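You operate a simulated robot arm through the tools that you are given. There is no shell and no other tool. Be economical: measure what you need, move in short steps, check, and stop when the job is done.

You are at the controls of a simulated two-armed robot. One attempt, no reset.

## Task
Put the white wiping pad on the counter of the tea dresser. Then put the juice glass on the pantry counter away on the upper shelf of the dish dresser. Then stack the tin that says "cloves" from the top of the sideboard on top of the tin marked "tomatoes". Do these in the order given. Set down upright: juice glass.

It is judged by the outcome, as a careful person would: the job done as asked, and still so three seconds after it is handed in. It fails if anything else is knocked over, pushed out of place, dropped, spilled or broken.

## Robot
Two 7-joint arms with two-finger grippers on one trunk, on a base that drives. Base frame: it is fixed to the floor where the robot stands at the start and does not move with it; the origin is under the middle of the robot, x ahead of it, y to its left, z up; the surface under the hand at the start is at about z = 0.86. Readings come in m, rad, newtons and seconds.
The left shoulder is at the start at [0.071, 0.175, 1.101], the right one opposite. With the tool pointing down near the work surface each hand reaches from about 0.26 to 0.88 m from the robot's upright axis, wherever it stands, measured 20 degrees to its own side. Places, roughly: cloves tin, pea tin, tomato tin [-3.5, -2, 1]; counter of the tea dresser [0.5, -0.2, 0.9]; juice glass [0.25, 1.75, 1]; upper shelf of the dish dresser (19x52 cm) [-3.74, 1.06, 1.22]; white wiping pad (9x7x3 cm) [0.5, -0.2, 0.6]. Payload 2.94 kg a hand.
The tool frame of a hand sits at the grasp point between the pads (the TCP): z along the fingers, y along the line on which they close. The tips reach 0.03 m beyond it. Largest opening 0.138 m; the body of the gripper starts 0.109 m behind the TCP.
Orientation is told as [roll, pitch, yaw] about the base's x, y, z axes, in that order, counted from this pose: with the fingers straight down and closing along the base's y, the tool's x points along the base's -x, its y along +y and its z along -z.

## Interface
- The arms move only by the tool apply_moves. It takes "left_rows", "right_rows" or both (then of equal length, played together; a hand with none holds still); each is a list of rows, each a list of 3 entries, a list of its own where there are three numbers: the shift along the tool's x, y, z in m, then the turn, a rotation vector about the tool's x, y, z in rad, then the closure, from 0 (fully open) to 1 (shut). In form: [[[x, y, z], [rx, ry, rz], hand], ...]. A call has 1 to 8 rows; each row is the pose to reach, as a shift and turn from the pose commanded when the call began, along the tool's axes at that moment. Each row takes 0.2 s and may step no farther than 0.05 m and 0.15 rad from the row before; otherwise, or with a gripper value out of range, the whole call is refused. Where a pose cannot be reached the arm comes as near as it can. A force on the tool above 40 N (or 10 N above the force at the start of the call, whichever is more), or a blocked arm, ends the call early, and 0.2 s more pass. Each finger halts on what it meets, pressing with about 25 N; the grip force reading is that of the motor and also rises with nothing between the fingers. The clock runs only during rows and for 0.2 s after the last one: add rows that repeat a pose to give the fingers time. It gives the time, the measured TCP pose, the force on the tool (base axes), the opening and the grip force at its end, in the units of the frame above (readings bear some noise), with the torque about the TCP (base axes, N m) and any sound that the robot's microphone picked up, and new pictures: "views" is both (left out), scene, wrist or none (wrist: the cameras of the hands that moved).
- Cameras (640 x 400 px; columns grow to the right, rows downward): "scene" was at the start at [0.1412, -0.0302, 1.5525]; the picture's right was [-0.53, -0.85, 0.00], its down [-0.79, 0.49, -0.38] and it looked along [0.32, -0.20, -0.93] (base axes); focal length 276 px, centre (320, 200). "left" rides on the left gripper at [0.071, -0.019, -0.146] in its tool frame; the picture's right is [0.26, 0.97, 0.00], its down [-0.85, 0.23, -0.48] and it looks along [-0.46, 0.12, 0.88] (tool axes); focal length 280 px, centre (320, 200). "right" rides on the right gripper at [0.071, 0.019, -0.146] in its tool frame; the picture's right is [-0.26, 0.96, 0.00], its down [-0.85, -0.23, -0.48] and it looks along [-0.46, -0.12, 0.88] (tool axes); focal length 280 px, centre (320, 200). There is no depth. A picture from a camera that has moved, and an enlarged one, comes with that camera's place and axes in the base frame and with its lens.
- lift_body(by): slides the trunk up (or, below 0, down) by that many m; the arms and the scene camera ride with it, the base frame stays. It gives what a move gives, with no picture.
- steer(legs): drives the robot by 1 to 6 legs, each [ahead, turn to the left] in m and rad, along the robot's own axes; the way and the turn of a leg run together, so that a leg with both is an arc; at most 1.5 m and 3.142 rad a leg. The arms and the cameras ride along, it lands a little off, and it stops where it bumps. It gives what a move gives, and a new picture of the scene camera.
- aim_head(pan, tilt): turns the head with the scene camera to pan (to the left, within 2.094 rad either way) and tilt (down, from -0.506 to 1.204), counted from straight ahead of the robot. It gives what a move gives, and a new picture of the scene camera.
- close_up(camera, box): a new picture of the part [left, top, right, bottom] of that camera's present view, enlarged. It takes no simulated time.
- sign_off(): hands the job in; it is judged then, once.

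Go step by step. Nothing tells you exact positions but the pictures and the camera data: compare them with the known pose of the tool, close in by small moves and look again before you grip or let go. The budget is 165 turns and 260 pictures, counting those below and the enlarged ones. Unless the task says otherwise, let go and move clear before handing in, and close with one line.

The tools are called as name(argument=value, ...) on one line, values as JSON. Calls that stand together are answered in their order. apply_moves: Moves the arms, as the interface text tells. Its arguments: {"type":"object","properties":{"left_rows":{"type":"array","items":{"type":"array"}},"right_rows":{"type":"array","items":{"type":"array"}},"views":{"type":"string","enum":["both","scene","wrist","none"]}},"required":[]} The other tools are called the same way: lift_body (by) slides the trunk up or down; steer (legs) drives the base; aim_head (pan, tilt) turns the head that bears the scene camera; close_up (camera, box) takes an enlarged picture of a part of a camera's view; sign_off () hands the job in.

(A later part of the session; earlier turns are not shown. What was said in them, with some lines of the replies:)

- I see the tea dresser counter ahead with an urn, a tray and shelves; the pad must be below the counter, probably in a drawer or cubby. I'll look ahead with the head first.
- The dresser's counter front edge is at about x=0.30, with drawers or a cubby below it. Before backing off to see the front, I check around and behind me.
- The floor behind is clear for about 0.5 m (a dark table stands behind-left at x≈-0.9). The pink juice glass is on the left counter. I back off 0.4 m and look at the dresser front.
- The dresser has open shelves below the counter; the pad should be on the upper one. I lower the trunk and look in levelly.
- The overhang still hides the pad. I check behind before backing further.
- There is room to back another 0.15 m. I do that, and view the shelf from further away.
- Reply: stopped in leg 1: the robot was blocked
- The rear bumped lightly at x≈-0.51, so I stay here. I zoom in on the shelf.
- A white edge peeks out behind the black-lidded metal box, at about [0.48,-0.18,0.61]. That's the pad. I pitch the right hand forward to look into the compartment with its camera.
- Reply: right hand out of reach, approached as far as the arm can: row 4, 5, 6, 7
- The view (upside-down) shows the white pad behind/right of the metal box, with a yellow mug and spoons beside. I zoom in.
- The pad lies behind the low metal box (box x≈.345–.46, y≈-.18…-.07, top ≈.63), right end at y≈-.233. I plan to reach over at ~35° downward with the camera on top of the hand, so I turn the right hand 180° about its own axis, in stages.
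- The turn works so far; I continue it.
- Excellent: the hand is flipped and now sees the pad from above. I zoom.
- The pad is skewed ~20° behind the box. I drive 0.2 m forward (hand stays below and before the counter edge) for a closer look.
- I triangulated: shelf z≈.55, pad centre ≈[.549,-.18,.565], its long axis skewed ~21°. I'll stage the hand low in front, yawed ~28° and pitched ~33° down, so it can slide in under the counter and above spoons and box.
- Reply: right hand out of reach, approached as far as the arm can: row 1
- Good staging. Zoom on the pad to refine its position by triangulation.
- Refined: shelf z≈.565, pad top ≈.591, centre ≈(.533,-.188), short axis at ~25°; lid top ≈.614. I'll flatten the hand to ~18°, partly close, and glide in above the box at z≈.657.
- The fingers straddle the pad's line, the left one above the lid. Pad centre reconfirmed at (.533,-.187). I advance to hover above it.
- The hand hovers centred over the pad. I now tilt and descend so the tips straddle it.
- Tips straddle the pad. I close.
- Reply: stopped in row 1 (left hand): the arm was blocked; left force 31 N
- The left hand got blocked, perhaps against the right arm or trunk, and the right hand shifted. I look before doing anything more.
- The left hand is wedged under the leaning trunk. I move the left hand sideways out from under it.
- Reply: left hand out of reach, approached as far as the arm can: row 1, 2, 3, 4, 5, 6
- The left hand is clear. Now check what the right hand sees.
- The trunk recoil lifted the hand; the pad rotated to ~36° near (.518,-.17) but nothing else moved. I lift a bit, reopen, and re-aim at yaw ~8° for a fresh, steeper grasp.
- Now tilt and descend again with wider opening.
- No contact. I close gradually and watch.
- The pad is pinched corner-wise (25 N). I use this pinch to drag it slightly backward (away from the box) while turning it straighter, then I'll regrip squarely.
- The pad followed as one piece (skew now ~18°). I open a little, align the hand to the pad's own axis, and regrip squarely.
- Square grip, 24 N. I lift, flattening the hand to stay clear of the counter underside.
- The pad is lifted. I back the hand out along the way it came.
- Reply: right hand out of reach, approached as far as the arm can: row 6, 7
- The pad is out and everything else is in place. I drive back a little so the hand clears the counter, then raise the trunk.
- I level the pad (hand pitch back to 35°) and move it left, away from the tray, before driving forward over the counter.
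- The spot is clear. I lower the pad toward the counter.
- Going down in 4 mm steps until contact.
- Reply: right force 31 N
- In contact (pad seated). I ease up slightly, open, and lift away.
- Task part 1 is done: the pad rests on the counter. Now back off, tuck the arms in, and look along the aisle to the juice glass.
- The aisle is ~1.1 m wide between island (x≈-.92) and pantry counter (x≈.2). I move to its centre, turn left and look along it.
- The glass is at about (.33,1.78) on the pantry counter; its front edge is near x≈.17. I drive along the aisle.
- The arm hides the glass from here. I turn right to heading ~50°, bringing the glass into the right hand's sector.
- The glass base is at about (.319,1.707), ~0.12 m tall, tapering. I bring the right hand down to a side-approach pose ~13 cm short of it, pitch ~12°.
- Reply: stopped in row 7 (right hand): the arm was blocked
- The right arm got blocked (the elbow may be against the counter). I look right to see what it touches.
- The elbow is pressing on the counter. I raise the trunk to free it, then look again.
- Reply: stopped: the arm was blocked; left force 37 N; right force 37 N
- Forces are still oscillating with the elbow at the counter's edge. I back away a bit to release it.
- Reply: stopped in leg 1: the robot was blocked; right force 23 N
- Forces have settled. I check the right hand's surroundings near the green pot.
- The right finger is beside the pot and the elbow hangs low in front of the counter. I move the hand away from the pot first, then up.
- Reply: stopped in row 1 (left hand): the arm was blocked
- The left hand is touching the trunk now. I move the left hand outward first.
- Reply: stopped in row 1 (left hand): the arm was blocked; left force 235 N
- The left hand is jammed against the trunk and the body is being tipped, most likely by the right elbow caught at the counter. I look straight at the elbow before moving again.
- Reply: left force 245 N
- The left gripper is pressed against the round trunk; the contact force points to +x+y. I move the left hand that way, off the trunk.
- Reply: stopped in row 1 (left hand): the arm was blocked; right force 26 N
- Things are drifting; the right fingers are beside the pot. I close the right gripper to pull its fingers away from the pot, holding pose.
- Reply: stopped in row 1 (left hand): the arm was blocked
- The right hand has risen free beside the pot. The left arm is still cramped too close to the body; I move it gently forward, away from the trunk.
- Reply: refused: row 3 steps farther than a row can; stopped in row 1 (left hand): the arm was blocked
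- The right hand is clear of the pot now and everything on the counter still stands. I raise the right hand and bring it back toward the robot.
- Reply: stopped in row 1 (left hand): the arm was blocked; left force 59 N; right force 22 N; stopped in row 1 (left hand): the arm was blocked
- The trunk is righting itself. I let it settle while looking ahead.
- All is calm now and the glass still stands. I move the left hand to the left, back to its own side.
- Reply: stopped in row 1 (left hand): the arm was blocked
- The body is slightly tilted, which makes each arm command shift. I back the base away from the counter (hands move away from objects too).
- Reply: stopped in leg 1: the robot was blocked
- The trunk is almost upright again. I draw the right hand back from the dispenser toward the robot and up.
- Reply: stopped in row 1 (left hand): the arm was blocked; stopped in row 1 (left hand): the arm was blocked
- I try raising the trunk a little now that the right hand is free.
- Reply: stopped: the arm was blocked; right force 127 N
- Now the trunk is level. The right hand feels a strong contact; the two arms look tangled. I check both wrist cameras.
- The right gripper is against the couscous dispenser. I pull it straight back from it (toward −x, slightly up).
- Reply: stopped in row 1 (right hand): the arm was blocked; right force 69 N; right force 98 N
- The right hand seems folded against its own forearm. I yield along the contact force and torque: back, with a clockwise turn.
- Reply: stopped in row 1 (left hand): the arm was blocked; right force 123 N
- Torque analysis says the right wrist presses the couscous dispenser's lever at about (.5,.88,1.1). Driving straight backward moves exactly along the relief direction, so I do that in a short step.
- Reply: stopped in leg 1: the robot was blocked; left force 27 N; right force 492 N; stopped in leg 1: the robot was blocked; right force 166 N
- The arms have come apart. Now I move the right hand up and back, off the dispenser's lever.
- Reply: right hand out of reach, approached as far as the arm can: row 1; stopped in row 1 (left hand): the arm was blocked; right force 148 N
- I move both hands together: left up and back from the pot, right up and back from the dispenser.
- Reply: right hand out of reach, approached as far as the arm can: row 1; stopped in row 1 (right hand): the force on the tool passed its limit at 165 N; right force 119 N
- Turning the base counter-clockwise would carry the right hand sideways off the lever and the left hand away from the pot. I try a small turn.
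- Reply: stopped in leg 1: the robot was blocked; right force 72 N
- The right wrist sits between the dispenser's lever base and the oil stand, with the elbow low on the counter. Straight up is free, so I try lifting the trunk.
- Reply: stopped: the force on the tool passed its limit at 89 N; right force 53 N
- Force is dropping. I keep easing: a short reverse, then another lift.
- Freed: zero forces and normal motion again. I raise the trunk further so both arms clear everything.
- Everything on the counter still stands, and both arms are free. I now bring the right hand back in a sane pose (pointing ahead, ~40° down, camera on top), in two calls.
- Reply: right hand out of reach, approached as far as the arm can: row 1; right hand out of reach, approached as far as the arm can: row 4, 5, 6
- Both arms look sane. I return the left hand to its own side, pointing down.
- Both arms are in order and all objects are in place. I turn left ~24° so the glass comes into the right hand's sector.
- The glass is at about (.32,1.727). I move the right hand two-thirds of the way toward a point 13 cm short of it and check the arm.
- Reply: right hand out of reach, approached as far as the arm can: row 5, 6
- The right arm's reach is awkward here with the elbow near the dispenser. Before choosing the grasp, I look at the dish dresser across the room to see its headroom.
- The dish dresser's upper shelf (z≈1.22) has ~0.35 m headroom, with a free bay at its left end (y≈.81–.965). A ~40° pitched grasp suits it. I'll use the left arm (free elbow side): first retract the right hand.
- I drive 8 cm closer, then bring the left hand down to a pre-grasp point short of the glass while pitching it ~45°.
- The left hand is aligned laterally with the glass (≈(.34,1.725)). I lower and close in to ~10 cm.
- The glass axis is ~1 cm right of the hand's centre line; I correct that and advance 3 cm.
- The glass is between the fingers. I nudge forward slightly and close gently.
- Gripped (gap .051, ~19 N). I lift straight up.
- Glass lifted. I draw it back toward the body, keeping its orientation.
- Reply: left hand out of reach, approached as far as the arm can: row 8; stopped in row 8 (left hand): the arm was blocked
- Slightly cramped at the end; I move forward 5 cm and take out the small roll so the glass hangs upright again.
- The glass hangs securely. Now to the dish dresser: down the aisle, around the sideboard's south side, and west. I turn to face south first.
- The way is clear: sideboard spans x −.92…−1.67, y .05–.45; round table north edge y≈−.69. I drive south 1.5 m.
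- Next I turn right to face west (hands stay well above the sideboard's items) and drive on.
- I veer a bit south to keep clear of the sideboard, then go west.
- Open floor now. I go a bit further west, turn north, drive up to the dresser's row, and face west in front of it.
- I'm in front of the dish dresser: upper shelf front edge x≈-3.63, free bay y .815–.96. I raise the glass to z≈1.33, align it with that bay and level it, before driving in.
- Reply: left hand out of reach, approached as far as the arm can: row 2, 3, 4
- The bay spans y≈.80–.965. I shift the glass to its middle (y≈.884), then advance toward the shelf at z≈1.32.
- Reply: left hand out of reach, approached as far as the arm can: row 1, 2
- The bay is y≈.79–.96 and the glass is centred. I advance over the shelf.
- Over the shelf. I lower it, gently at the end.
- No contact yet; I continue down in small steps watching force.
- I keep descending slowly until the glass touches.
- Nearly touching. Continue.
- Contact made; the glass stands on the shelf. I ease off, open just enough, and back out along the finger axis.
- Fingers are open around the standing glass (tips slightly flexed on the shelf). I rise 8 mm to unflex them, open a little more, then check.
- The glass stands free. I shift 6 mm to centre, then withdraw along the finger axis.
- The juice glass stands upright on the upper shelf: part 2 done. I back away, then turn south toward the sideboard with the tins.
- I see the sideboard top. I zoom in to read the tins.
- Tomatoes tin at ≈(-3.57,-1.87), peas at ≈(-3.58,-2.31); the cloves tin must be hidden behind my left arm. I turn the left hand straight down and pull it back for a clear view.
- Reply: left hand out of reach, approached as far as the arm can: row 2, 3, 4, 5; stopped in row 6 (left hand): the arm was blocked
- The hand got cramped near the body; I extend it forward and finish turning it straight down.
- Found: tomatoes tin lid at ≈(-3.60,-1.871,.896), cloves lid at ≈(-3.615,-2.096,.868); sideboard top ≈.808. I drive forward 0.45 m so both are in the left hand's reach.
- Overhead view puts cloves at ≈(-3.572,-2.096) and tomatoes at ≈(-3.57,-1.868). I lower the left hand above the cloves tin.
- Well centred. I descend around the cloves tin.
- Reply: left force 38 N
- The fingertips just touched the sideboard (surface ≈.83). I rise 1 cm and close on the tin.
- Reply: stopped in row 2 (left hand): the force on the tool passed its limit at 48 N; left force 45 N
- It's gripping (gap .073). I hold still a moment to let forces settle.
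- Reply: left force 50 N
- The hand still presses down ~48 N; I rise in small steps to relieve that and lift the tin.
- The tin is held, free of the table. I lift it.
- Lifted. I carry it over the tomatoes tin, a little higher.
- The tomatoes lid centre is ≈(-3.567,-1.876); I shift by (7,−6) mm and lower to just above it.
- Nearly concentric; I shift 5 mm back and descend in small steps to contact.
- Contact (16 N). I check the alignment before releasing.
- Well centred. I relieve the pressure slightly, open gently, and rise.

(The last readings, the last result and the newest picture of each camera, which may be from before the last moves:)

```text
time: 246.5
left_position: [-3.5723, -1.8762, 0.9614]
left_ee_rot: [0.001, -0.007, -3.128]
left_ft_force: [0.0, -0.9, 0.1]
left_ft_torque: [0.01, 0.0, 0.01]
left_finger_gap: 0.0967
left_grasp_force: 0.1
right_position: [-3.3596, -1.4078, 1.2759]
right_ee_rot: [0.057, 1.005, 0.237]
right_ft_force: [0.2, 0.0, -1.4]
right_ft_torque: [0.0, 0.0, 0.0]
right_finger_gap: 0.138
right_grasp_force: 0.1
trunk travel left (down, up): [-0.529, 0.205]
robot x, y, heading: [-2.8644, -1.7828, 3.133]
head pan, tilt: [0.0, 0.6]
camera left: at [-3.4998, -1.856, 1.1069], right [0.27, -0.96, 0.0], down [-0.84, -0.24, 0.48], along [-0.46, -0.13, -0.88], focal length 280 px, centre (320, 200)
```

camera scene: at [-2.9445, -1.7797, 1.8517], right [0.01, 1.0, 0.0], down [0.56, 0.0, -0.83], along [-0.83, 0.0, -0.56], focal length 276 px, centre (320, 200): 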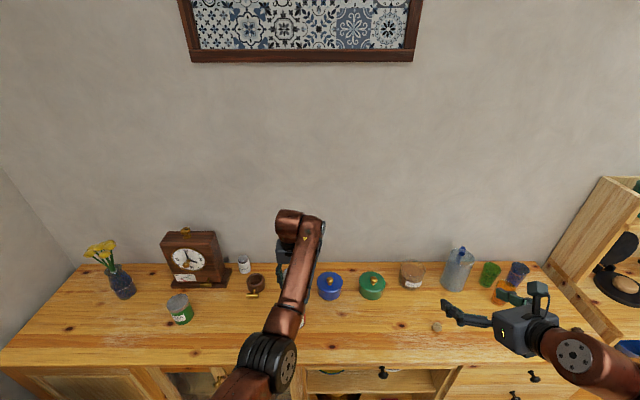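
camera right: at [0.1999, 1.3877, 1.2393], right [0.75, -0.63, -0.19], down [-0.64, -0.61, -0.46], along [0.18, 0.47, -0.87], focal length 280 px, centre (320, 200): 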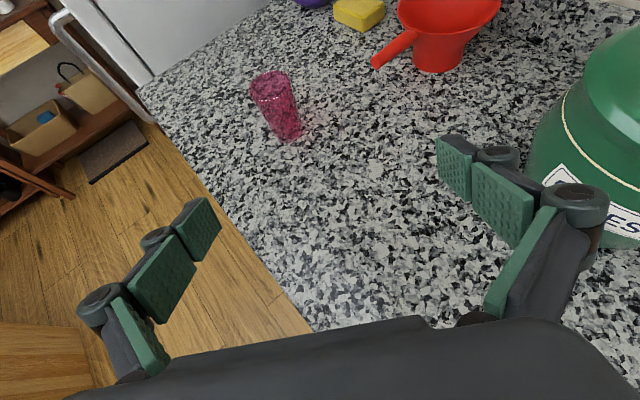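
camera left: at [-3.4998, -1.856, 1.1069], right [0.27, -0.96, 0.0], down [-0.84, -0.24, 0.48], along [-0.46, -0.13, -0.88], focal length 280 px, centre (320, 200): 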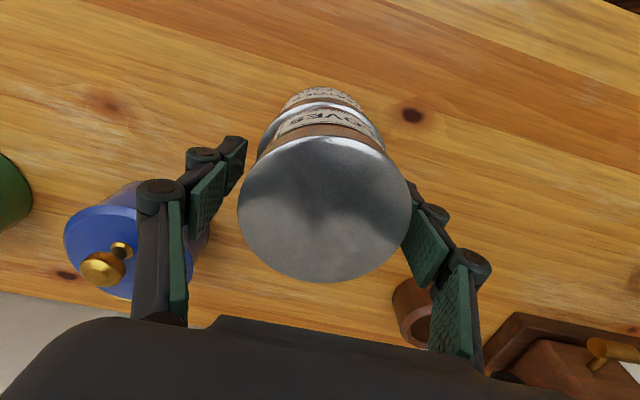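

Released; I shift 6 mm so both fingers clear, and lift straight up.

apply_moves(left_rows=[[[0, 0.007, 0], [0, 0, 0], 0.28], [[0, 0.008, -0.01], [0, 0, 0], 0.26], [[0, 0.008, -0.045], [0, 0, 0], 0.26], [[0, 0.008, -0.09], [0, 0, 0], 0.26], [[0, 0.008, -0.135], [0, 0, 0], 0.26], [[0, 0.008, -0.18], [0, 0, 0], 0.26]], views="both")

```text
time: 247.9
left_position: [-3.5691, -1.8819, 1.1415]
left_ee_rot: [0.0, -0.007, -3.131]
left_ft_force: [-0.4, -0.3, 0.3]
left_ft_torque: [-0.01, 0.0, -0.02]
left_finger_gap: 0.1023
left_grasp_force: 0.0
right_position: [-3.3598, -1.4062, 1.2754]
right_ee_rot: [0.057, 1.006, 0.236]
right_ft_force: [0.5, 1.5, 0.0]
right_ft_torque: [-0.04, 0.04, 0.05]
right_finger_gap: 0.1379
right_grasp_force: 0.1
trunk travel left (down, up): [-0.529, 0.205]
robot x, y, heading: [-2.8652, -1.7812, 3.13]
head pan, tilt: [0.0, 0.6]
camera scene: at [-2.9437, -1.7786, 1.8518], right [0.01, 1.0, 0.0], down [0.56, -0.01, -0.83], along [-0.83, 0.0, -0.56], focal length 276 px, centre (320, 200)
camera left: at [-3.4969, -1.8616, 1.2876], right [0.27, -0.96, 0.0], down [-0.84, -0.24, 0.48], along [-0.46, -0.13, -0.88], focal length 280 px, centre (320, 200)
```

scene: 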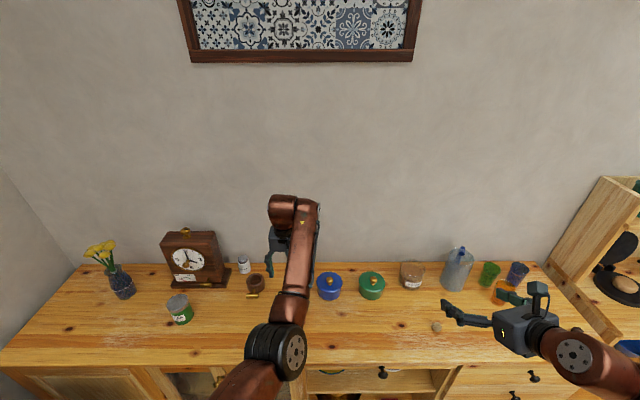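
left: 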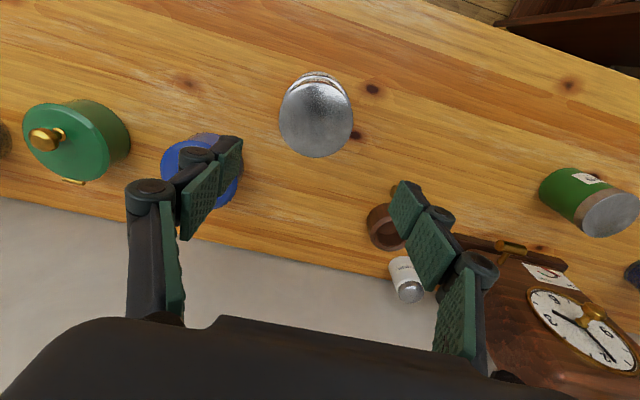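

The cloves tin stands on the tomatoes tin. I back the robot away and take a final look.

steer(legs=[[-0.4, 0]])

close_up(camera="left", box=[0, 0, 640, 400])

```text
time: 250.4
left_position: [-3.1686, -1.8886, 1.1406]
left_ee_rot: [0.0, -0.008, -3.123]
left_ft_force: [0.8, 0.6, -0.5]
left_ft_torque: [-0.03, 0.02, 0.02]
left_finger_gap: 0.1023
left_grasp_force: 0.0
right_position: [-2.9594, -1.4121, 1.2762]
right_ee_rot: [0.057, 1.004, 0.244]
right_ft_force: [0.3, -0.3, 0.1]
right_ft_torque: [0.01, 0.01, 0.02]
right_finger_gap: 0.138
right_grasp_force: 0.1
trunk travel left (down, up): [-0.529, 0.205]
robot x, y, heading: [-2.4635, -1.7845, -3.145]
head pan, tilt: [0.0, 0.6]
camera scene: at [-2.5422, -1.7823, 1.8517], right [0.0, 1.0, 0.0], down [0.56, 0.0, -0.83], along [-0.83, 0.0, -0.56], focal length 276 px, centre (320, 200)
```

scene: 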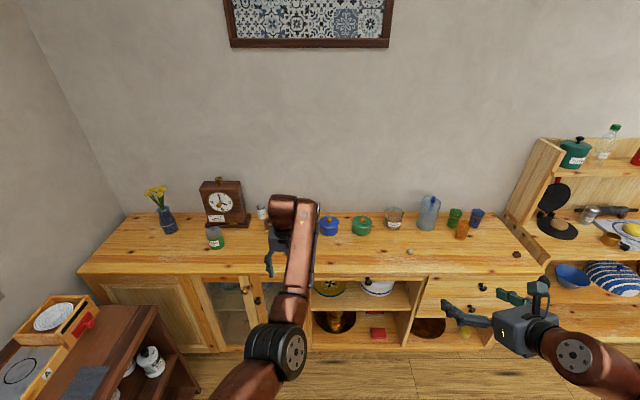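

```text
1.00 times, centred on (320, 200) of left (not enlarged: the box is as wide or as high as the picture)
camera zoom: at [-3.0951, -1.8689, 1.2873], right [0.28, -0.96, 0.0], down [-0.84, -0.25, 0.48], along [-0.46, -0.13, -0.88], focal length 280 px, centre (320, 200)
```

zoom: 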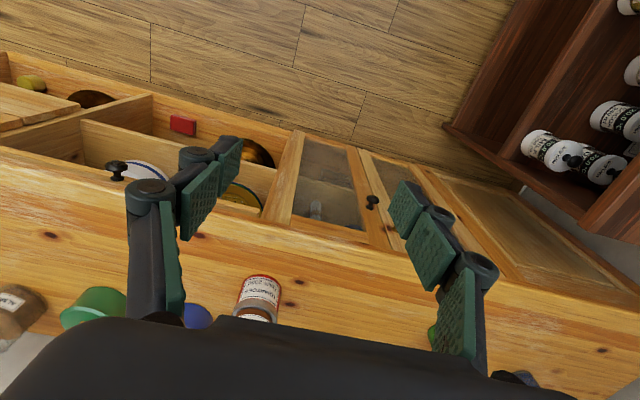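

The cloves tin is on the tomatoes tin, both hands are clear, and the pad and glass were in place when I left them. I'm handing in.

sign_off()

```text
The job is handed in.
```

All three parts are done, in the order you gave: the white pad is on the tea dresser counter, the juice glass is upright on the dish dresser's upper shelf, and the cloves tin is on the tomatoes tin. While reaching for the glass my arm caught on the pantry counter and pressed hard on the couscous dispenser's lever. I saw nothing knocked over or out of place there afterwards.
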